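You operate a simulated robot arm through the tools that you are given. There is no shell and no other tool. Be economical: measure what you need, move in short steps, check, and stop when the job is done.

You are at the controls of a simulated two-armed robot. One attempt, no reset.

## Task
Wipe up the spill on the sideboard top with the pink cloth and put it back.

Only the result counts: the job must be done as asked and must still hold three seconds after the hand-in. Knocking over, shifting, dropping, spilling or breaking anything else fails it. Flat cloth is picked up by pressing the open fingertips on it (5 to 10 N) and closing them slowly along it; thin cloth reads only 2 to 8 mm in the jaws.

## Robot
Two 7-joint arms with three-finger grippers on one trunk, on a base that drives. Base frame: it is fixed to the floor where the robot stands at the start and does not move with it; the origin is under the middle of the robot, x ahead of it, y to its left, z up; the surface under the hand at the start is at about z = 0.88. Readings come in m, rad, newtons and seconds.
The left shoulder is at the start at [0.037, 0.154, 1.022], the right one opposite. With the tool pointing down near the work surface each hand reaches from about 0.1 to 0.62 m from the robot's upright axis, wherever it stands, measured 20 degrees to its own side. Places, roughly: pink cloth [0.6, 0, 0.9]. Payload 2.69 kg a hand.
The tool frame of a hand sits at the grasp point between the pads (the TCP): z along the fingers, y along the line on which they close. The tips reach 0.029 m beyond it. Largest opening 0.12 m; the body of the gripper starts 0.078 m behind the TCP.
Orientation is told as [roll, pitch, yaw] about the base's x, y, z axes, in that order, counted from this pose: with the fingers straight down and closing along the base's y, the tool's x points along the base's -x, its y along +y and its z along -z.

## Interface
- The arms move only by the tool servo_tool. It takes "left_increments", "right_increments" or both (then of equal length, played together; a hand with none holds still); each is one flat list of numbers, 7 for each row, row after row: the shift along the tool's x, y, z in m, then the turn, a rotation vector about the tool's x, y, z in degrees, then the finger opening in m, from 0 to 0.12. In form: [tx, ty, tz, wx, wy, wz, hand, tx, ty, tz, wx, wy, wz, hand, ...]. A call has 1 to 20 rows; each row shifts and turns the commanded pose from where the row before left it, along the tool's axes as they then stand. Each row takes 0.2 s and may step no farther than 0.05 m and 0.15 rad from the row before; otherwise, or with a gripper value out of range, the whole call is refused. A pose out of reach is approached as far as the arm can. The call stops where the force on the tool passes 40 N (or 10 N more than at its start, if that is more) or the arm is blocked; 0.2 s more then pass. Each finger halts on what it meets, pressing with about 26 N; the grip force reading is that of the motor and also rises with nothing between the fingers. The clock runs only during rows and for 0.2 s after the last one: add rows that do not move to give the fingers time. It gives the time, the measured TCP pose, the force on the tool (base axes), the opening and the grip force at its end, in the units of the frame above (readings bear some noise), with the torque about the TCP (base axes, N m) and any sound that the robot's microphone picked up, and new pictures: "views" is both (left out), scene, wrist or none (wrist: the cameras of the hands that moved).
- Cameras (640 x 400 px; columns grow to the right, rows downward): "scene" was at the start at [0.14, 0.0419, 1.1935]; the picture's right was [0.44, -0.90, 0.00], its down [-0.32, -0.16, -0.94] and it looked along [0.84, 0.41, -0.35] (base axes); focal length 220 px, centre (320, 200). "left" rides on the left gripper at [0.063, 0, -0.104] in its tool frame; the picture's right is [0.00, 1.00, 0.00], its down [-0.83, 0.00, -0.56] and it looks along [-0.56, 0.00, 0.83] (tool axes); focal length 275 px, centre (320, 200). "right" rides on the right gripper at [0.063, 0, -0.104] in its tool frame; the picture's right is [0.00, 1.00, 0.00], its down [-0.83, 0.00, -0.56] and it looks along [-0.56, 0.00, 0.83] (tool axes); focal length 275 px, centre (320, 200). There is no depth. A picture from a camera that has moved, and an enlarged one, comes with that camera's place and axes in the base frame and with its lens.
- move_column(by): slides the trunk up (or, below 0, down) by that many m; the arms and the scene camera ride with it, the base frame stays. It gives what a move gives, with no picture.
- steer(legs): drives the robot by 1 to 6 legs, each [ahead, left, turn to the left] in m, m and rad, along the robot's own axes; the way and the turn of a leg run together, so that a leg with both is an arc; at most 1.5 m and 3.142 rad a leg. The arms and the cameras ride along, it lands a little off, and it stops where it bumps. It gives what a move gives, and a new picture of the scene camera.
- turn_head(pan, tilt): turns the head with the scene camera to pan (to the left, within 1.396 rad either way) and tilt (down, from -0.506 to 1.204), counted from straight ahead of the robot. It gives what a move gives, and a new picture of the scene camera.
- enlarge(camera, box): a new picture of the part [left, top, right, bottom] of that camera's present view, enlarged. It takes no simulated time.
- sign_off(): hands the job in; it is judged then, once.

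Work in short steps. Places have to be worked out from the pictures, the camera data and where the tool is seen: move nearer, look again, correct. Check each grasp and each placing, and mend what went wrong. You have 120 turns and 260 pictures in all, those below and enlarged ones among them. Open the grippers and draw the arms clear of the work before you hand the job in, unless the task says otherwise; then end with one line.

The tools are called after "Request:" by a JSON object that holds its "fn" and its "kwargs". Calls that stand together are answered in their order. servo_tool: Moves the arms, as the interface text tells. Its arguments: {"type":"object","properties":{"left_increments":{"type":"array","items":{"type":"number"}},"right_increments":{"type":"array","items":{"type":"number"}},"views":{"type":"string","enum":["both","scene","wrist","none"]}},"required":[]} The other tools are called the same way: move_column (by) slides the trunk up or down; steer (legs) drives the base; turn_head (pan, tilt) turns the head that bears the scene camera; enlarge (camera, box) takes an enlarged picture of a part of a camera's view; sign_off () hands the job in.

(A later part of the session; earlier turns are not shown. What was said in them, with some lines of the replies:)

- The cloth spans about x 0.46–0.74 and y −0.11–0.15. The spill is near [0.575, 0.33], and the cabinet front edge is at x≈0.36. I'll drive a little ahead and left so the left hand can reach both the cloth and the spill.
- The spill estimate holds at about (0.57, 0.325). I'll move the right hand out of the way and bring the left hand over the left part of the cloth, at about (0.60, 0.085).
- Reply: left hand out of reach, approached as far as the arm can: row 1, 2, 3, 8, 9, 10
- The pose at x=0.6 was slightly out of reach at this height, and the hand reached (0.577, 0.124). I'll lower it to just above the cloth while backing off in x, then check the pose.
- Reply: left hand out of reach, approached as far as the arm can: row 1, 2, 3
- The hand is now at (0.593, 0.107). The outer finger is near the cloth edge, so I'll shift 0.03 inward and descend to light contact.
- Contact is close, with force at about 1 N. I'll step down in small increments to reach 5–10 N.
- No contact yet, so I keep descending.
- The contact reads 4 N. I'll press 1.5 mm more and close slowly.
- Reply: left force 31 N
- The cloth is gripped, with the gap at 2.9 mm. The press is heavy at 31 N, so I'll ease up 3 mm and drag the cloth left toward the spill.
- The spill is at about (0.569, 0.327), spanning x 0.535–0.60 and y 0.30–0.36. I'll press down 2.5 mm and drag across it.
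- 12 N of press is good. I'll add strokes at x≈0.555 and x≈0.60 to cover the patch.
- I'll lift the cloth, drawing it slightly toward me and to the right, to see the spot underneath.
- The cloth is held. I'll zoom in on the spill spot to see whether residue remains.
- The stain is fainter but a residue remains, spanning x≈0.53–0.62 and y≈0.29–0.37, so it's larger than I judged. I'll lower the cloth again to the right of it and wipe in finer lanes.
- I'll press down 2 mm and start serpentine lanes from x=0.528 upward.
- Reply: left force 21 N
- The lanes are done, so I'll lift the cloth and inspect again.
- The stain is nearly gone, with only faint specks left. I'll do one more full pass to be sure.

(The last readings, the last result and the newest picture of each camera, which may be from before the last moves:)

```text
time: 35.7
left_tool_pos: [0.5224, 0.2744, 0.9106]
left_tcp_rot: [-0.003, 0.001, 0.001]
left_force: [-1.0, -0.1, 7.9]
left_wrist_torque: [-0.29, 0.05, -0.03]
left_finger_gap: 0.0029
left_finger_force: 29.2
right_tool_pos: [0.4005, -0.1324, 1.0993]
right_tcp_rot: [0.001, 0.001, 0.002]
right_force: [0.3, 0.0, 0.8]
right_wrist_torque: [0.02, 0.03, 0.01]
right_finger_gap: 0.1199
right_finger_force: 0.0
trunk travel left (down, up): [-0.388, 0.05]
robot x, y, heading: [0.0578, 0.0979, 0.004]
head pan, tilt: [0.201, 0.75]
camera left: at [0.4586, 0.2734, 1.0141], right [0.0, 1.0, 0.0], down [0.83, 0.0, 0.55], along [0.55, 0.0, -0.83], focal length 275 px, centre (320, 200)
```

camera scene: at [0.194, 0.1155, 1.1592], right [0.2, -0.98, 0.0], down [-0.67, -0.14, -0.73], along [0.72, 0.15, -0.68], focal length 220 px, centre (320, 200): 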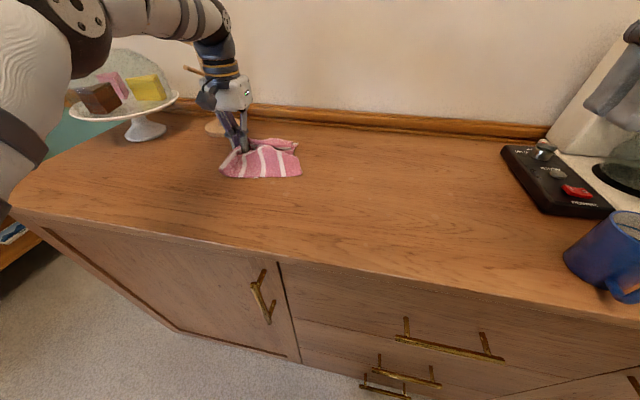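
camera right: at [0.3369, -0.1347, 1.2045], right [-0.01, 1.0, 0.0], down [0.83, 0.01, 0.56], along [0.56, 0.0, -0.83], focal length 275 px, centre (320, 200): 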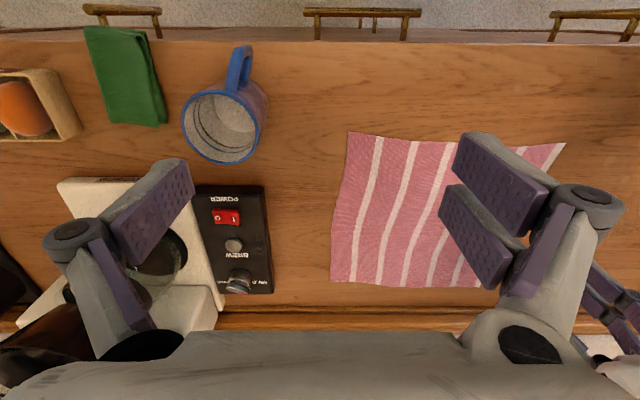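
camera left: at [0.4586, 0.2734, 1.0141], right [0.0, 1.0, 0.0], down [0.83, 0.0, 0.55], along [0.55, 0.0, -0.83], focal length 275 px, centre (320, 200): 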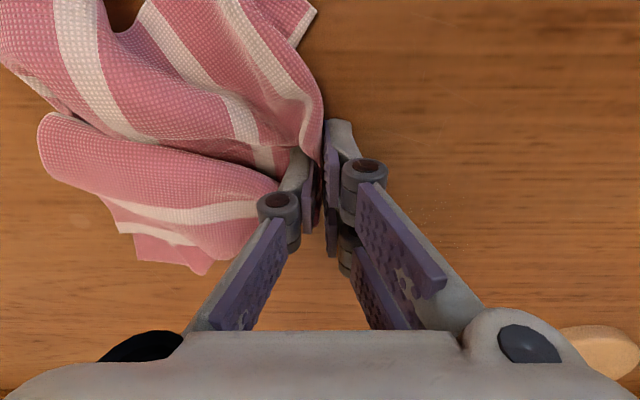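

Contact is good at 8 N. I'll repeat the serpentine with slightly longer strokes.

Request:
{"fn": "servo_tool", "kwargs": {"left_increments": [0, 0.035, 0.001, 0, 0, 0, 0, 0, 0.035, 0, 0, 0, 0, 0, 0, 0.035, 0, 0, 0, 0, 0, 0, 0.035, 0, 0, 0, 0, 0, -0.017, 0, 0, 0, 0, 0, 0, 0, -0.035, 0, 0, 0, 0, 0, 0, -0.035, 0, 0, 0, 0, 0, 0, -0.035, 0, 0, 0, 0, 0, 0, -0.035, 0, 0, 0, 0, 0, -0.017, 0, 0, 0, 0, 0, 0, 0, 0.035, 0, 0, 0, 0, 0, 0, 0.035, 0, 0, 0, 0, 0, 0, 0.035, 0, 0, 0, 0, 0, 0, 0.035, 0, 0, 0, 0, 0, -0.017, 0, 0, 0, 0, 0, 0, 0, -0.035, 0, 0, 0, 0, 0, 0, -0.035, 0, 0, 0, 0, 0, 0, -0.035, 0, 0, 0, 0, 0, 0, -0.035, 0, 0, 0, 0, 0, -0.017, 0, 0, 0, 0, 0, 0], "views": "none"}}

Request:
{"fn": "servo_tool", "kwargs": {"left_increments": [0, 0.035, 0, 0, 0, 0, 0, 0, 0.035, 0, 0, 0, 0, 0, 0, 0.035, 0, 0, 0, 0, 0, 0, 0.035, 0, 0, 0, 0, 0, -0.017, 0, 0, 0, 0, 0, 0, 0, -0.035, 0, 0, 0, 0, 0, 0, -0.035, 0, 0, 0, 0, 0, 0, -0.035, 0, 0, 0, 0, 0, 0, -0.035, 0, 0, 0, 0, 0, -0.015, 0, 0, 0, 0, 0, 0, 0, 0.035, 0, 0, 0, 0, 0, 0, 0.035, 0, 0, 0, 0, 0, 0, 0.035, 0, 0, 0, 0, 0, 0, 0.035, 0, 0, 0, 0, 0], "views": "none"}}

Request:
{"fn": "servo_tool", "kwargs": {"left_increments": [0.015, -0.01, -0.025, 0, 0, 0, 0, 0.015, -0.02, -0.03, 0, 0, 0, 0, 0.015, -0.02, -0.03, 0, 0, 0, 0, 0.015, -0.02, -0.03, 0, 0, 0, 0, 0.015, -0.02, -0.03, 0, 0, 0, 0, 0.015, -0.02, -0.03, 0, 0, 0, 0, 0.015, -0.03, -0.03, 0, 0, 0, 0, 0.015, -0.03, -0.03, 0, 0, 0, 0, 0, -0.03, -0.02, 0, 0, 0, 0, 0, -0.03, 0, 0, 0, 0, 0]}}

Request:
{"fn": "enlarge", "kwargs": {"camera": "left", "box": [340, 60, 540, 185]}}

```text
time: 39.9
left_tool_pos: [0.59, 0.2728, 0.9083]
left_tcp_rot: [-0.003, 0.003, 0.002]
left_force: [-1.7, -0.1, 9.8]
left_wrist_torque: [-0.36, 0.04, -0.02]
left_finger_gap: 0.003
left_finger_force: 27.6
right_tool_pos: [0.4003, -0.1328, 1.0996]
right_tcp_rot: [0.0, 0.001, 0.004]
right_force: [0.2, 0.0, 0.3]
right_wrist_torque: [-0.01, 0.01, -0.02]
right_finger_gap: 0.1202
right_finger_force: 0.1
trunk travel left (down, up): [-0.388, 0.05]
robot x, y, heading: [0.0595, 0.0985, 0.005]
head pan, tilt: [0.201, 0.75]
```

```text
time: 42.9
left_tool_pos: [0.6254, 0.4143, 0.9093]
left_tcp_rot: [-0.003, 0.002, 0.002]
left_force: [-0.3, 0.8, 4.3]
left_wrist_torque: [-0.02, -0.09, -0.05]
left_finger_gap: 0.0013
left_finger_force: 24.6
right_tool_pos: [0.3999, -0.1324, 1.1003]
right_tcp_rot: [0.001, 0.0, 0.001]
right_force: [0.0, 0.0, 0.6]
right_wrist_torque: [0.0, -0.02, 0.01]
right_finger_gap: 0.1199
right_finger_force: 0.0
trunk travel left (down, up): [-0.388, 0.05]
robot x, y, heading: [0.0562, 0.1005, -0.002]
head pan, tilt: [0.201, 0.75]
```

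```text
time: 45.1
left_tool_pos: [0.4999, 0.1887, 1.1596]
left_tcp_rot: [-0.004, 0.004, 0.004]
left_force: [0.8, 1.5, 0.0]
left_wrist_torque: [-0.13, -0.04, -0.03]
left_finger_gap: 0.0015
left_finger_force: 24.7
right_tool_pos: [0.4003, -0.133, 1.0993]
right_tcp_rot: [0.0, 0.0, 0.001]
right_force: [0.8, 0.4, 0.6]
right_wrist_torque: [-0.01, -0.04, 0.0]
right_finger_gap: 0.1201
right_finger_force: 0.0
trunk travel left (down, up): [-0.388, 0.05]
robot x, y, heading: [0.0585, 0.0971, 0.001]
head pan, tilt: [0.201, 0.75]
camera scene: at [0.1954, 0.1161, 1.159], right [0.2, -0.98, 0.0], down [-0.67, -0.14, -0.73], along [0.72, 0.15, -0.68], focal length 220 px, centre (320, 200)
camera left: at [0.4362, 0.1885, 1.2644], right [0.0, 1.0, 0.0], down [0.83, 0.0, 0.55], along [0.55, 0.0, -0.83], focal length 275 px, centre (320, 200)
```

scene: 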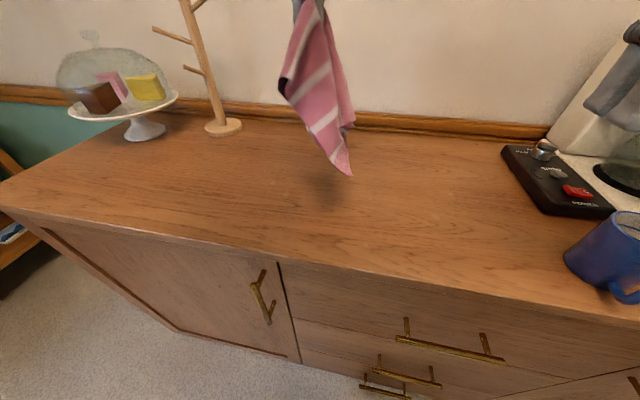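
left: 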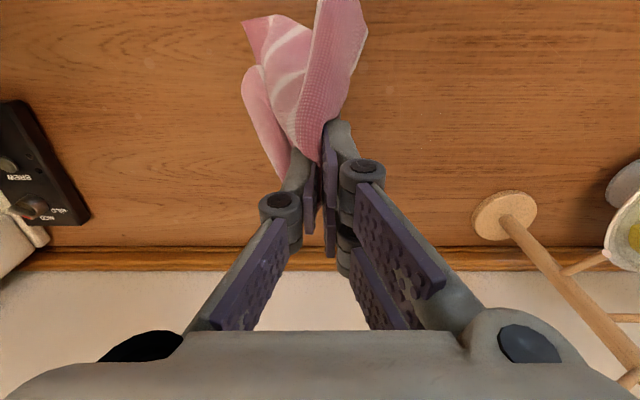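

```text
3.20 times, centred on (440, 122) of left
camera zoom: at [0.4362, 0.1885, 1.2644], right [0.0, 1.0, 0.0], down [0.83, 0.0, 0.55], along [0.55, 0.0, -0.83], focal length 881 px, centre (-64, 448)
```

zoom: 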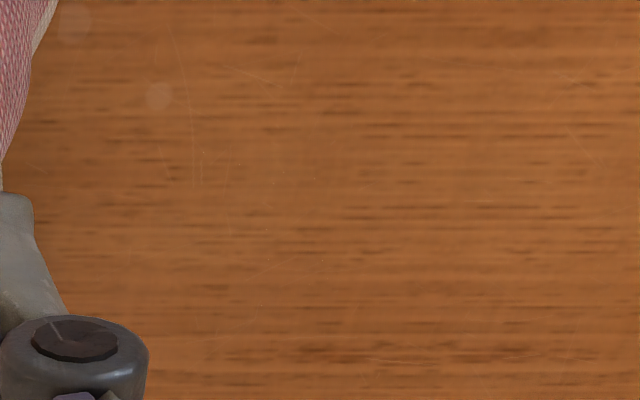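

The spot is now clean. To lay the cloth back with enough reach, I'll retract the right hand toward the robot and then drive 0.12 m to the right.

Request:
{"fn": "servo_tool", "kwargs": {"right_increments": [0.025, 0, 0, 0, 0, 0, 0.12, 0.025, 0, 0, 0, 0, 0, 0.12, 0.025, 0, 0, 0, 0, 0, 0.12, 0.025, 0, 0, 0, 0, 0, 0.12], "views": "none"}}

Request:
{"fn": "steer", "kwargs": {"legs": [[0, -0.12, 0]]}}

```text
time: 46.1
left_tool_pos: [0.4996, 0.1886, 1.1593]
left_tcp_rot: [-0.004, 0.0, 0.001]
left_force: [0.1, -0.7, 1.6]
left_wrist_torque: [-0.03, 0.01, 0.0]
left_finger_gap: 0.0026
left_finger_force: 24.6
right_tool_pos: [0.2998, -0.132, 1.0991]
right_tcp_rot: [-0.001, 0.002, 0.002]
right_force: [-0.1, 0.4, 0.3]
right_wrist_torque: [-0.02, 0.0, 0.03]
right_finger_gap: 0.12
right_finger_force: 0.0
trunk travel left (down, up): [-0.388, 0.05]
robot x, y, heading: [0.0577, 0.0978, 0.001]
head pan, tilt: [0.201, 0.75]
```

```text
time: 47.7
left_tool_pos: [0.5002, 0.0708, 1.1597]
left_tcp_rot: [-0.004, 0.001, -0.001]
left_force: [-0.1, 0.5, -1.4]
left_wrist_torque: [0.06, -0.01, -0.01]
left_finger_gap: 0.0018
left_finger_force: 24.2
right_tool_pos: [0.3016, -0.2497, 1.0974]
right_tcp_rot: [0.0, -0.001, 0.0]
right_force: [0.2, -0.6, -0.2]
right_wrist_torque: [0.01, 0.03, -0.01]
right_finger_gap: 0.1198
right_finger_force: 0.0
trunk travel left (down, up): [-0.388, 0.05]
robot x, y, heading: [0.0607, -0.0222, -0.003]
head pan, tilt: [0.201, 0.75]
camera scene: at [0.1957, -0.0015, 1.159], right [0.2, -0.98, 0.0], down [-0.67, -0.14, -0.73], along [0.72, 0.15, -0.68], focal length 220 px, centre (320, 200)
```

scene: 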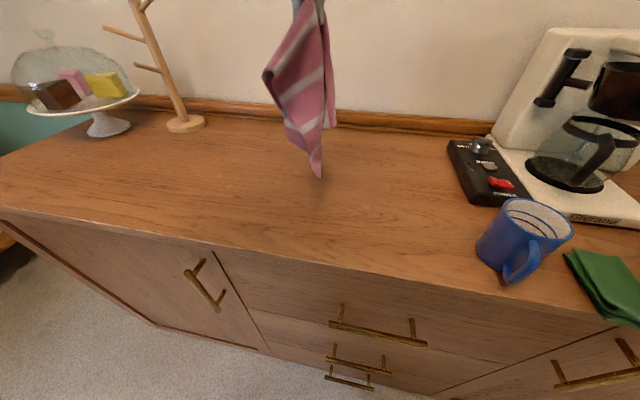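

Next I'll carry the cloth right, to y≈−0.09, so its tail touches down there. Then I'll lower while moving left and slightly ahead, laying it out.

Request:
{"fn": "servo_tool", "kwargs": {"left_increments": [0, -0.027, 0, 0, 0, 0, 0, 0, -0.027, 0, 0, 0, 0, 0, 0, -0.027, 0, 0, 0, 0, 0, 0, -0.027, 0, 0, 0, 0, 0, 0, -0.027, 0, 0, 0, 0, 0, 0, -0.027, 0, 0, 0, 0, 0, 0, 0, 0.02, 0, 0, 0, 0, 0, 0, 0.02, 0, 0, 0, 0, 0, 0, 0.02, 0, 0, 0, 0]}}

```text
time: 49.7
left_tool_pos: [0.4777, -0.0092, 1.0934]
left_tcp_rot: [-0.004, 0.0, -0.002]
left_force: [-0.2, 0.6, -0.3]
left_wrist_torque: [0.08, -0.02, 0.0]
left_finger_gap: 0.0029
left_finger_force: 29.2
left hand out of reach, approached as far as the arm can: row 1, 2, 3, 4, 5, 6
right_tool_pos: [0.2993, -0.2499, 1.0992]
right_tcp_rot: [0.001, 0.0, 0.0]
right_force: [0.6, 0.4, 0.1]
right_wrist_torque: [0.06, 0.0, -0.02]
right_finger_gap: 0.12
right_finger_force: 0.1
trunk travel left (down, up): [-0.388, 0.05]
robot x, y, heading: [0.0587, -0.0208, -0.002]
head pan, tilt: [0.201, 0.75]
camera scene: at [0.1997, -0.0034, 1.1666], right [0.17, -0.99, 0.0], down [-0.61, -0.1, -0.79], along [0.78, 0.13, -0.61], focal length 220 px, centre (320, 200)
camera left: at [0.4129, -0.01, 1.1981], right [0.01, 1.0, 0.0], down [0.83, 0.0, 0.56], along [0.56, -0.01, -0.83], focal length 275 px, centre (320, 200)
```

scene: 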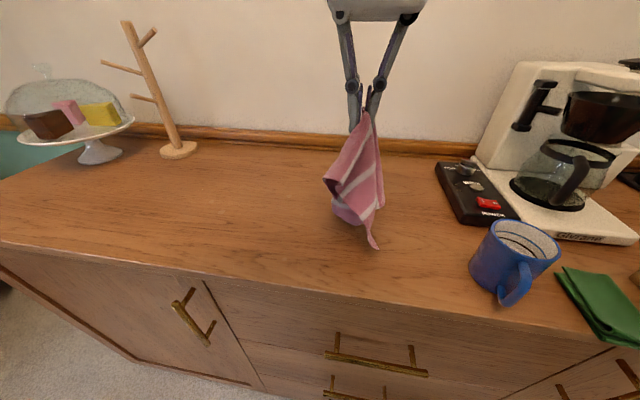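
left: 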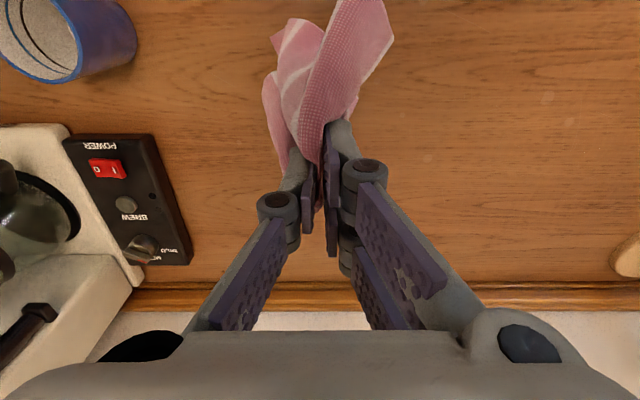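

Reach is tight up high, so I'll go right while lowering and then sweep left and ahead on the way down to lay the tail out.

Request:
{"fn": "servo_tool", "kwargs": {"left_increments": [0, -0.02, 0.015, 0, 0, 0, 0, 0, -0.025, 0.02, 0, 0, 0, 0, 0, -0.025, 0.02, 0, 0, 0, 0, -0.01, 0.015, 0.02, 0, 0, 0, 0, -0.017, 0.025, 0.02, 0, 0, 0, 0, -0.017, 0.03, 0.02, 0, 0, 0, 0, -0.017, 0.03, 0.02, 0, 0, 0, 0, -0.015, 0.03, 0.015, 0, 0, 0, 0, -0.01, 0.03, 0.01, 0, 0, 0, 0, 0, 0, 0, 0, 0, 0, 0]}}

```text
time: 51.9
left_tool_pos: [0.5661, 0.0824, 0.9302]
left_tcp_rot: [-0.004, 0.003, 0.001]
left_force: [0.2, -1.0, 1.6]
left_wrist_torque: [-0.02, 0.02, -0.04]
left_finger_gap: 0.002
left_finger_force: 27.2
right_tool_pos: [0.3015, -0.2491, 1.1001]
right_tcp_rot: [0.001, 0.001, 0.0]
right_force: [-0.4, -0.7, -0.7]
right_wrist_torque: [0.0, -0.02, -0.01]
right_finger_gap: 0.1201
right_finger_force: 0.1
trunk travel left (down, up): [-0.388, 0.05]
robot x, y, heading: [0.0578, -0.0165, 0.002]
head pan, tilt: [0.201, 0.75]
camera scene: at [0.1956, -0.0014, 1.159], right [0.2, -0.98, 0.0], down [-0.67, -0.14, -0.73], along [0.72, 0.15, -0.68], focal length 220 px, centre (320, 200)
camera left: at [0.5019, 0.0819, 1.0355], right [0.0, 1.0, 0.0], down [0.83, 0.0, 0.56], along [0.56, -0.01, -0.83], focal length 275 px, centre (320, 200)
```

scene: 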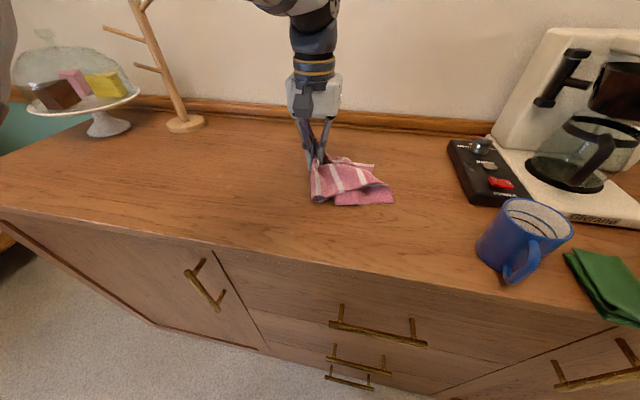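
left: 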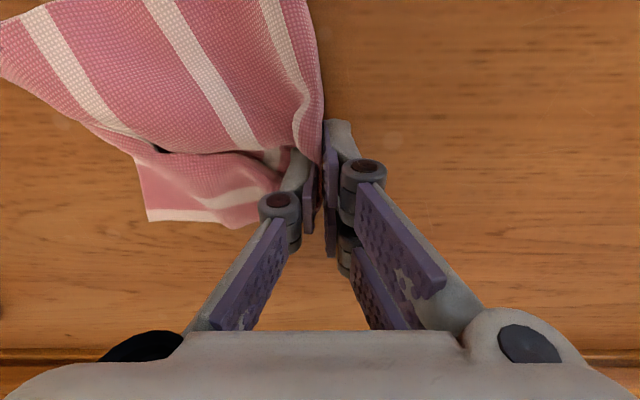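

The cloth is laid roughly in place but folded. I'll lower it the last bit, release, rise, and look at how to spread it.

Request:
{"fn": "servo_tool", "kwargs": {"left_increments": [0, 0.01, 0.01, 0, 0, 0, 0, 0, 0.01, 0.007, 0, 0, 0, 0, 0, 0, 0, 0, 0, 0, 0.01, 0, 0, 0, 0, 0, 0, 0.03, 0, 0, -0.02, 0, 0, 0, 0.03, 0, 0.02, -0.04, 0, 0, 0, 0.03, 0.01, 0.03, -0.04, 0, 0, 0, 0.03, 0.02, 0.03, -0.04, 0, 0, 0, 0.03, 0.02, 0.04, -0.02, 0, 0, 0, 0.03]}}

```text
refused: row 7 steps farther than a row can; nothing moved
```

Row 7 exceeded the step limit, so I'm shrinking those steps.

Request:
{"fn": "servo_tool", "kwargs": {"left_increments": [0, 0.01, 0.01, 0, 0, 0, 0, 0, 0.01, 0.007, 0, 0, 0, 0, 0, 0, 0, 0, 0, 0, 0.01, 0, 0, 0, 0, 0, 0, 0.03, 0, 0, -0.02, 0, 0, 0, 0.03, 0, 0.02, -0.04, 0, 0, 0, 0.03, 0.01, 0.02, -0.04, 0, 0, 0, 0.03, 0.015, 0.02, -0.04, 0, 0, 0, 0.03, 0.02, 0.04, -0.01, 0, 0, 0, 0.03]}}

Request:
{"fn": "enlarge", "kwargs": {"camera": "scene", "box": [240, 110, 464, 250]}}

```text
time: 53.9
left_tool_pos: [0.5179, 0.1987, 1.0653]
left_tcp_rot: [-0.006, -0.001, 0.002]
left_force: [-0.3, 0.4, 0.1]
left_wrist_torque: [-0.05, 0.02, 0.01]
left_finger_gap: 0.03
left_finger_force: 0.1
right_tool_pos: [0.2993, -0.2467, 1.0991]
right_tcp_rot: [-0.002, 0.002, 0.001]
right_force: [0.3, -0.4, 1.0]
right_wrist_torque: [-0.02, 0.06, 0.02]
right_finger_gap: 0.1198
right_finger_force: 0.1
trunk travel left (down, up): [-0.388, 0.05]
robot x, y, heading: [0.0598, -0.015, 0.001]
head pan, tilt: [0.201, 0.75]
camera scene: at [0.1955, 0.0007, 1.159], right [0.2, -0.98, 0.0], down [-0.67, -0.14, -0.73], along [0.72, 0.15, -0.68], focal length 220 px, centre (320, 200)
camera left: at [0.4543, 0.1994, 1.1696], right [0.0, 1.0, -0.01], down [0.83, 0.0, 0.56], along [0.56, -0.01, -0.83], focal length 275 px, centre (320, 200)
```

scene: 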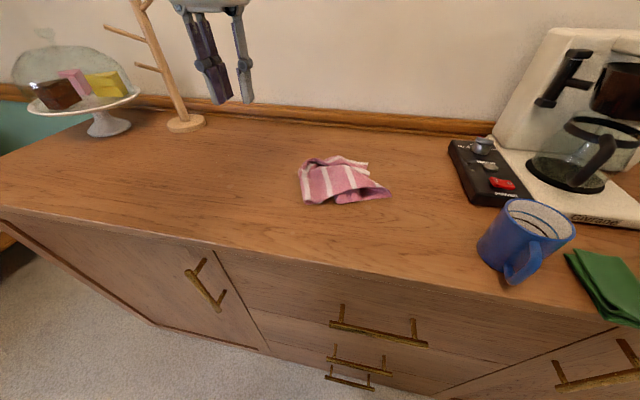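
left: 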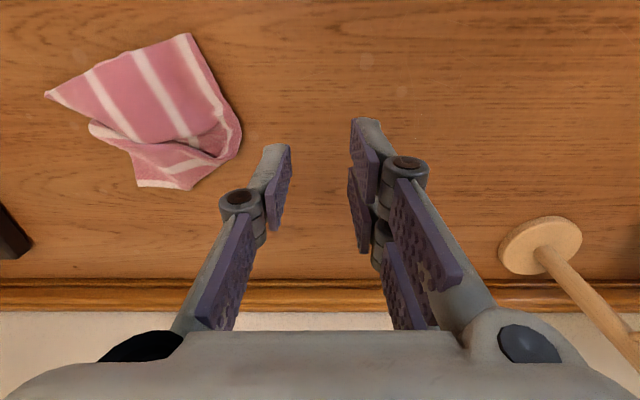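

```text
2.86 times, centred on (352, 180) of scene
camera zoom: at [0.1955, 0.0007, 1.159], right [0.2, -0.98, 0.0], down [-0.67, -0.14, -0.73], along [0.72, 0.15, -0.68], focal length 629 px, centre (229, 257)
```

zoom: 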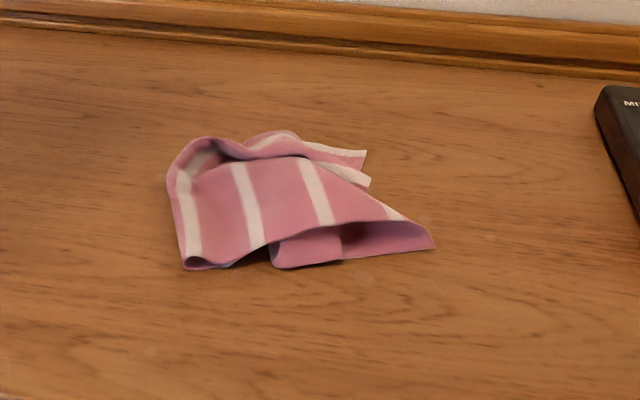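

The cloth lies at x≈0.47–0.63, y≈−0.08–0.11, so its far part is folded in. I'll take a closer look before spreading it.

Request:
{"fn": "enlarge", "kwargs": {"camera": "left", "box": [30, 20, 270, 200]}}

```text
2.22 times, centred on (150, 110) of left
camera zoom: at [0.4543, 0.1994, 1.1696], right [0.0, 1.0, -0.01], down [0.83, 0.0, 0.56], along [0.56, -0.01, -0.83], focal length 612 px, centre (698, 400)
```

zoom: 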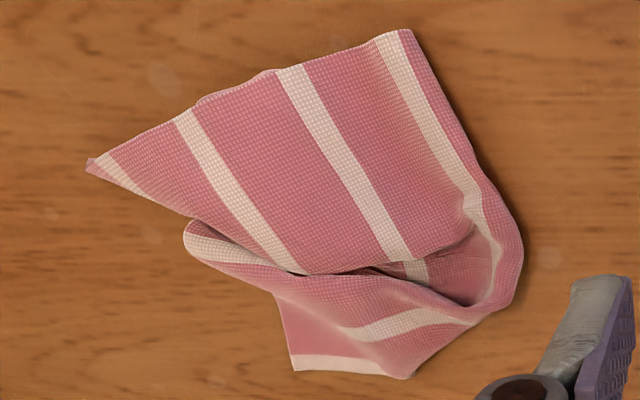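

I'll grasp the far flap, near (0.61, 0.005), with the hand tilted forward for reach, and pull it away to unfold. First I'll approach above it.

Request:
{"fn": "servo_tool", "kwargs": {"left_increments": [0, -0.0386, 0, 0, 0, 0, 0.04, 0, -0.0386, 0, 0, 0, 0, 0.04, 0, -0.0386, 0, 0, 0, 0, 0.04, 0, -0.0386, 0, 0, 0, 0, 0.04, 0, -0.0386, 0, 0, 0, 0, 0.04, 0, 0, 0, 0, -8, 0, 0.04, 0, 0, 0, 0, -8, 0, 0.04, 0, 0, 0, 0, -8, 0, 0.04, -0.0054, 0, 0.0298, 0, 0, 0, 0.04, -0.0054, 0, 0.0298, 0, 0, 0, 0.04, -0.0054, 0, 0.0298, 0, 0, 0, 0.04, -0.0054, 0, 0.0298, 0, 0, 0, 0.04, -0.0054, 0, 0.0298, 0, 0, 0, 0.04]}}

```text
time: 56.7
left_tool_pos: [0.6052, 0.0099, 0.9395]
left_tcp_rot: [-0.005, -0.418, 0.004]
left_force: [0.1, 0.4, -0.7]
left_wrist_torque: [-0.03, -0.01, 0.01]
left_finger_gap: 0.0399
left_finger_force: 0.1
right_tool_pos: [0.3023, -0.2493, 1.0991]
right_tcp_rot: [0.0, 0.001, 0.001]
right_force: [-0.1, -0.8, 0.3]
right_wrist_torque: [0.0, 0.03, -0.01]
right_finger_gap: 0.1199
right_finger_force: 0.2
trunk travel left (down, up): [-0.388, 0.05]
robot x, y, heading: [0.0595, -0.0197, -0.004]
head pan, tilt: [0.201, 0.75]
camera scene: at [0.1962, -0.0012, 1.1589], right [0.2, -0.98, 0.0], down [-0.67, -0.14, -0.73], along [0.72, 0.15, -0.68], focal length 220 px, centre (320, 200)
camera left: at [0.5047, 0.01, 1.0083], right [0.0, 1.0, 0.0], down [0.53, 0.0, 0.85], along [0.85, 0.0, -0.53], focal length 275 px, centre (320, 200)
```

scene: 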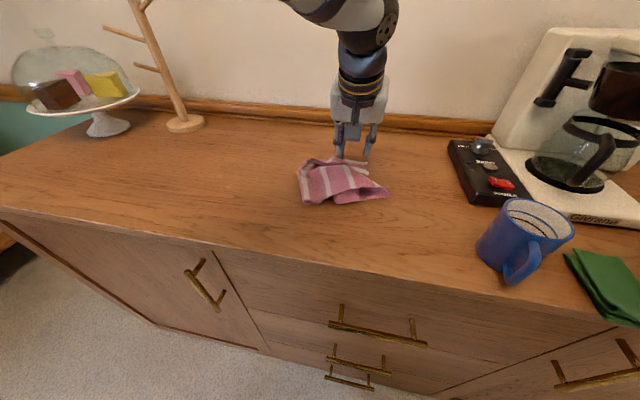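
left: 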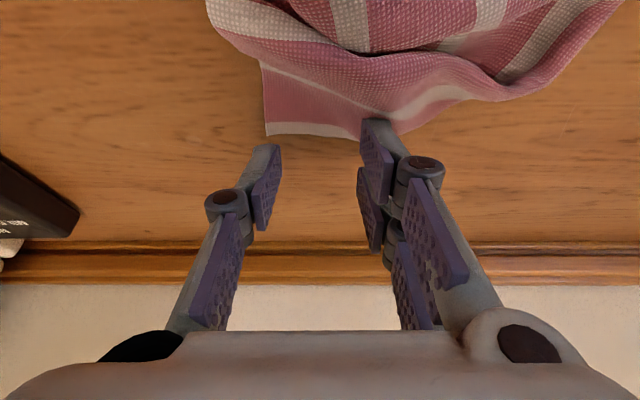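

The tips sit just beyond the flap edge, at x≈0.63. I'll back off 12 mm in x and descend to contact.

Request:
{"fn": "servo_tool", "kwargs": {"left_increments": [0.0116, 0.003, 0.0112, 0, 0, 0, 0.04, 0.0116, 0.003, 0.0112, 0, 0, 0, 0.04, 0, 0, 0, 0, 0, 0, 0.04], "views": "wrist"}}

```text
time: 57.5
left_tool_pos: [0.5926, 0.013, 0.9098]
left_tcp_rot: [-0.007, -0.423, 0.005]
left_force: [1.5, 1.1, 19.5]
left_wrist_torque: [-0.21, -0.1, 0.07]
left_finger_gap: 0.0367
left_finger_force: 0.1
right_tool_pos: [0.3, -0.2498, 1.0996]
right_tcp_rot: [0.001, -0.002, 0.001]
right_force: [1.0, -0.4, -1.0]
right_wrist_torque: [0.01, -0.04, 0.01]
right_finger_gap: 0.1204
right_finger_force: 0.0
trunk travel left (down, up): [-0.388, 0.05]
robot x, y, heading: [0.0603, -0.0216, -0.003]
head pan, tilt: [0.201, 0.75]
camera left: at [0.4919, 0.0139, 0.9795], right [0.0, 1.0, -0.01], down [0.53, 0.0, 0.85], along [0.85, -0.01, -0.53], focal length 275 px, centre (320, 200)
```

left: 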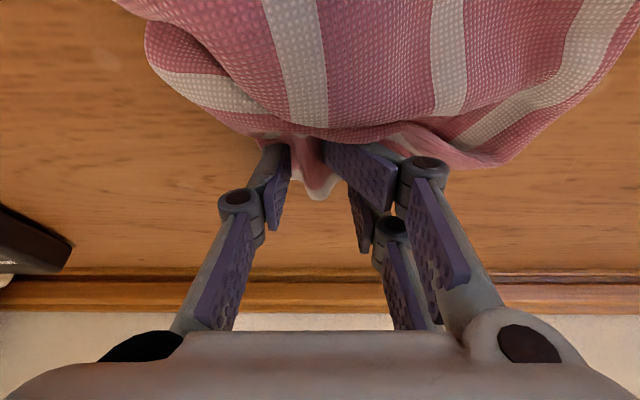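

Contact is about 20 N, a bit high, and a ridge is already forming. I'll ease up 1 mm and close slowly, easing up more as I go.

Request:
{"fn": "servo_tool", "kwargs": {"left_increments": [0, 0, -0.001, 0, 0, 0, 0.035, 0, 0, 0, 0, 0, 0, 0.03, 0, 0, 0, 0, 0, 0, 0.025, 0, 0, 0, 0, 0, 0, 0.02, 0, 0, -0.001, 0, 0, 0, 0.015, 0, 0, 0, 0, 0, 0, 0.01, 0, 0, 0, 0, 0, 0, 0.005, 0, 0, 0, 0, 0, 0, 0, 0, 0, 0, 0, 0, 0, 0], "views": "wrist"}}

```text
time: 59.5
left_tool_pos: [0.5891, 0.014, 0.9114]
left_tcp_rot: [-0.003, -0.419, 0.002]
left_force: [-0.2, 0.1, 11.8]
left_wrist_torque: [0.07, 0.19, 0.02]
left_finger_gap: 0.0202
left_finger_force: 26.1
right_tool_pos: [0.2993, -0.2487, 1.0998]
right_tcp_rot: [0.0, -0.001, 0.0]
right_force: [0.8, -1.0, -0.6]
right_wrist_torque: [0.01, 0.0, -0.04]
right_finger_gap: 0.1201
right_finger_force: 0.1
trunk travel left (down, up): [-0.388, 0.05]
robot x, y, heading: [0.059, -0.0179, -0.003]
head pan, tilt: [0.201, 0.75]
camera left: at [0.4901, 0.0146, 0.9806], right [0.0, 1.0, 0.0], down [0.53, 0.0, 0.85], along [0.85, 0.0, -0.53], focal length 275 px, centre (320, 200)
```

left: 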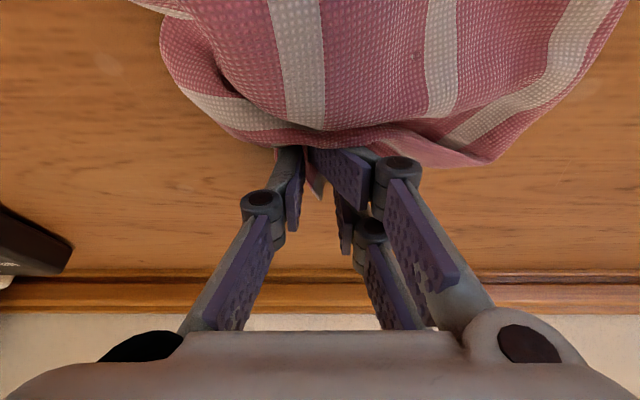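

The jaws hold several layers at 20 mm. I'll pull gently away by 6 cm, which also recentres the cloth, and look.

Request:
{"fn": "servo_tool", "kwargs": {"left_increments": [-0.0153, 0, 0.0024, 0, 0, 0, 0, -0.0137, 0, 0.0061, 0, 0, 0, 0, -0.0137, 0, 0.0061, 0, 0, 0, 0, -0.0137, 0, 0.0061, 0, 0, 0, 0]}}

```text
time: 60.5
left_tool_pos: [0.6508, 0.0168, 0.9149]
left_tcp_rot: [-0.003, -0.419, 0.0]
left_force: [0.3, 1.5, 9.4]
left_wrist_torque: [-0.13, 0.14, -0.06]
left_finger_gap: 0.0015
left_finger_force: 24.5
right_tool_pos: [0.3004, -0.2497, 1.0991]
right_tcp_rot: [-0.001, -0.001, 0.001]
right_force: [0.3, 0.5, -0.3]
right_wrist_torque: [0.03, -0.02, 0.0]
right_finger_gap: 0.1198
right_finger_force: 0.1
trunk travel left (down, up): [-0.388, 0.05]
robot x, y, heading: [0.0589, -0.022, 0.0]
head pan, tilt: [0.201, 0.75]
camera scene: at [0.1952, -0.0011, 1.159], right [0.2, -0.98, 0.0], down [-0.67, -0.14, -0.73], along [0.72, 0.15, -0.68], focal length 220 px, centre (320, 200)
camera left: at [0.5508, 0.0161, 0.985], right [0.0, 1.0, 0.0], down [0.53, 0.0, 0.85], along [0.85, 0.0, -0.53], focal length 275 px, centre (320, 200)
```

scene: 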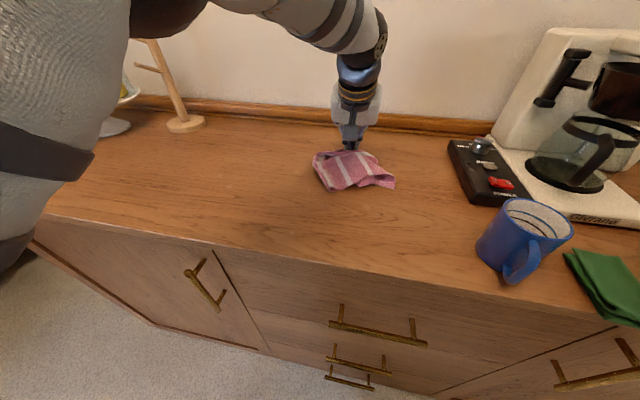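
left: 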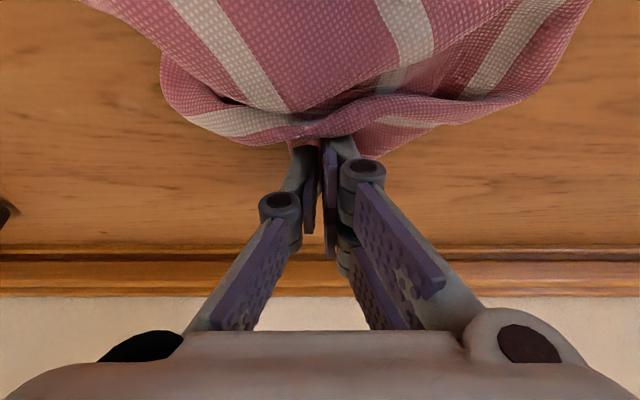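

The far flap came along and the bundle is now close to the original centre. I'll release, back off, and check.

Request:
{"fn": "servo_tool", "kwargs": {"left_increments": [0, 0, 0, 0, 0, 0, 0.01, 0, 0, 0, 0, 0, 0, 0.03, 0, 0, -0.02, 0, 0, 0, 0.03, 0, 0, -0.04, 0, 0, 0, 0.03, 0, 0, -0.04, 0, 0, 0, 0.03, 0, 0, -0.04, 0, 0, 0, 0.03, 0, 0.0, -0.03, 0, 8, 0, 0.03, 0, 0.0, 0, 0, 8, 0, 0.03, 0, 0.0, 0, 0, 8, 0, 0.03]}}

Request:
{"fn": "enlarge", "kwargs": {"camera": "scene", "box": [240, 110, 464, 250]}}

```text
time: 62.5
left_tool_pos: [0.5602, 0.0201, 1.0608]
left_tcp_rot: [-0.003, 0.002, -0.001]
left_force: [0.4, -0.4, 1.1]
left_wrist_torque: [0.02, 0.0, 0.02]
left_finger_gap: 0.0302
left_finger_force: 0.0
left hand out of reach, approached as far as the arm can: row 9
right_tool_pos: [0.3021, -0.2492, 1.0987]
right_tcp_rot: [0.001, -0.001, 0.002]
right_force: [0.2, -0.5, -0.2]
right_wrist_torque: [0.0, -0.01, 0.0]
right_finger_gap: 0.1201
right_finger_force: 0.0
trunk travel left (down, up): [-0.388, 0.05]
robot x, y, heading: [0.056, -0.0222, 0.001]
head pan, tilt: [0.201, 0.75]
camera scene: at [0.1955, -0.0011, 1.1591], right [0.2, -0.98, 0.0], down [-0.67, -0.14, -0.73], along [0.72, 0.15, -0.68], focal length 220 px, centre (320, 200)
camera left: at [0.4964, 0.0203, 1.1654], right [0.01, 1.0, 0.0], down [0.83, 0.0, 0.55], along [0.55, -0.01, -0.83], focal length 275 px, centre (320, 200)
```

scene: 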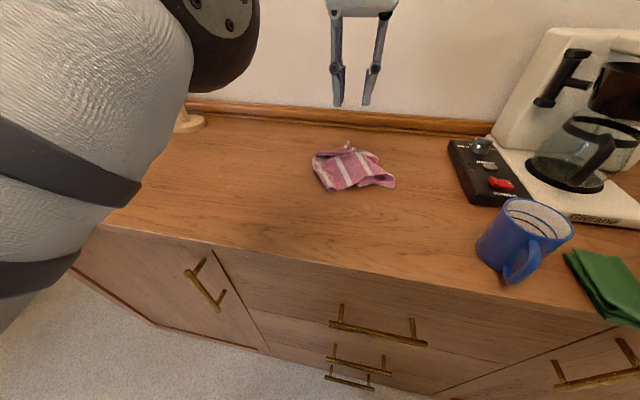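
left: 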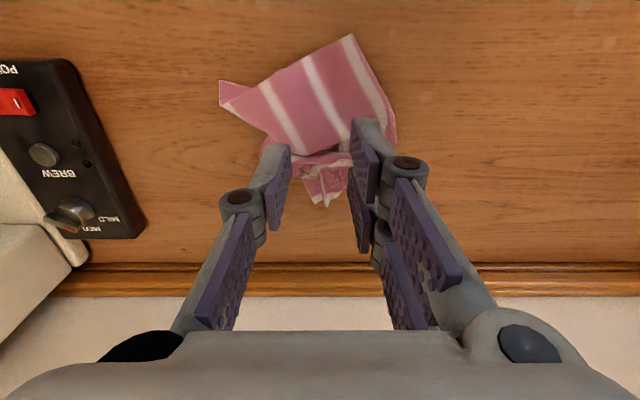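

```text
2.86 times, centred on (352, 180) of scene
camera zoom: at [0.1955, -0.0011, 1.1591], right [0.2, -0.98, 0.0], down [-0.67, -0.14, -0.73], along [0.72, 0.15, -0.68], focal length 629 px, centre (229, 257)
```

zoom: 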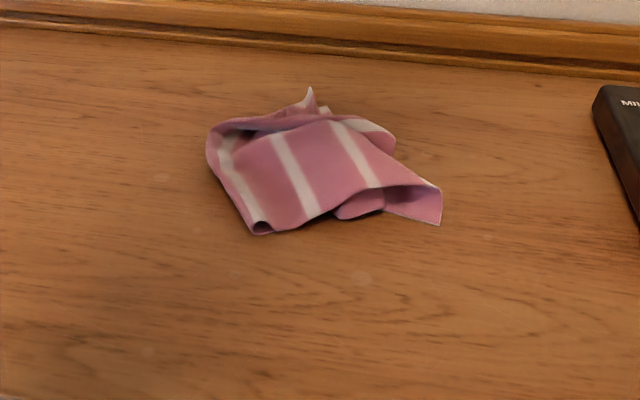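

The cloth now lies centred at about (0.59, 0.02), its original spot, fully released and resting on the top. I'll draw the left arm back clear and do a final check of the spill area.

Request:
{"fn": "servo_tool", "kwargs": {"left_increments": [0.02, 0.01, -0.02, 0, 0, 0, 0.06, 0.03, 0.03, 0, 0, 0, 0, 0.06, 0.03, 0.03, 0, 0, 0, 0, 0.06, 0.03, 0.03, 0, 0, 0, 0, 0.06, 0.03, 0.03, 0, 0, 0, 0, 0.06, 0.03, 0.03, 0, 0, 0, 0, 0.06, 0.03, 0.03, 0, 0, 0, 0, 0.06]}}

Request:
{"fn": "enlarge", "kwargs": {"camera": "scene", "box": [180, 110, 420, 260]}}

Request:
{"fn": "enlarge", "kwargs": {"camera": "left", "box": [240, 150, 560, 350]}}

```text
time: 64.1
left_tool_pos: [0.3594, 0.2148, 1.0794]
left_tcp_rot: [-0.003, 0.0, 0.001]
left_force: [-0.6, 0.5, -0.8]
left_wrist_torque: [-0.02, -0.01, 0.02]
left_finger_gap: 0.06
left_finger_force: 0.0
right_tool_pos: [0.3002, -0.2489, 1.099]
right_tcp_rot: [0.001, 0.0, -0.001]
right_force: [0.2, 0.1, -0.4]
right_wrist_torque: [-0.01, 0.02, -0.02]
right_finger_gap: 0.1198
right_finger_force: 0.0
trunk travel left (down, up): [-0.388, 0.05]
robot x, y, heading: [0.0586, -0.0174, -0.004]
head pan, tilt: [0.201, 0.75]
camera scene: at [0.1953, -0.0004, 1.159], right [0.2, -0.98, 0.0], down [-0.67, -0.14, -0.73], along [0.72, 0.15, -0.68], focal length 220 px, centre (320, 200)
camera left: at [0.2966, 0.2137, 1.1834], right [0.0, 1.0, 0.0], down [0.83, 0.0, 0.56], along [0.56, 0.0, -0.83], focal length 275 px, centre (320, 200)
```

scene: 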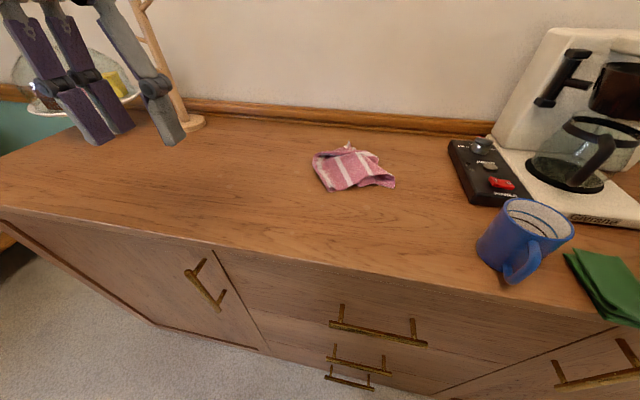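
left: 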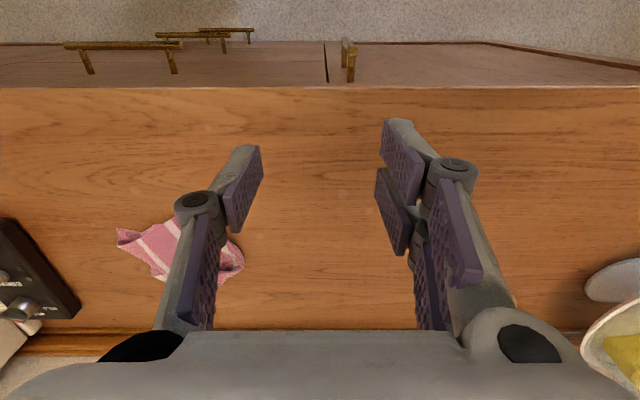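

```text
2.67 times, centred on (300, 185) of scene
camera zoom: at [0.1953, -0.0004, 1.159], right [0.2, -0.98, 0.0], down [-0.67, -0.14, -0.73], along [0.72, 0.15, -0.68], focal length 587 px, centre (373, 240)
```

zoom: 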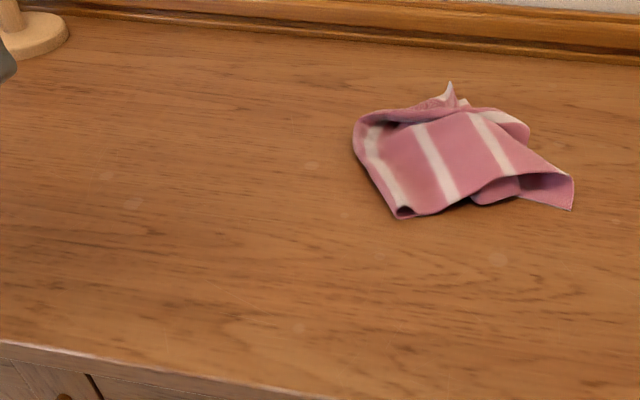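

```text
2.00 times, centred on (400, 250) of left
camera zoom: at [0.2966, 0.2137, 1.1834], right [0.0, 1.0, 0.0], down [0.83, 0.0, 0.56], along [0.56, 0.0, -0.83], focal length 551 px, centre (160, 100)
```

zoom: 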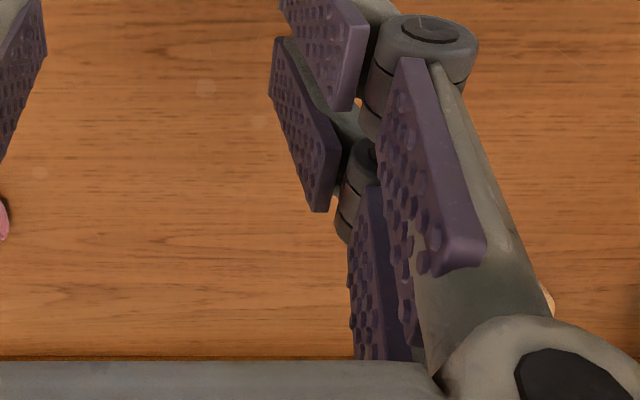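

The sideboard top is clean, the cloth rests at its original place, nothing else has moved, and both hands are clear. I'm handing in.

Request:
{"fn": "sign_off", "kwargs": {}}

```text
The job is handed in.
```

I wiped up the spill with the pink cloth and put the cloth back, centred on its original spot. It lies bunched rather than spread flat as it was at the start. The wiped spot looked clean in the last close-up, and in the pictures nothing else on the sideboard had moved.
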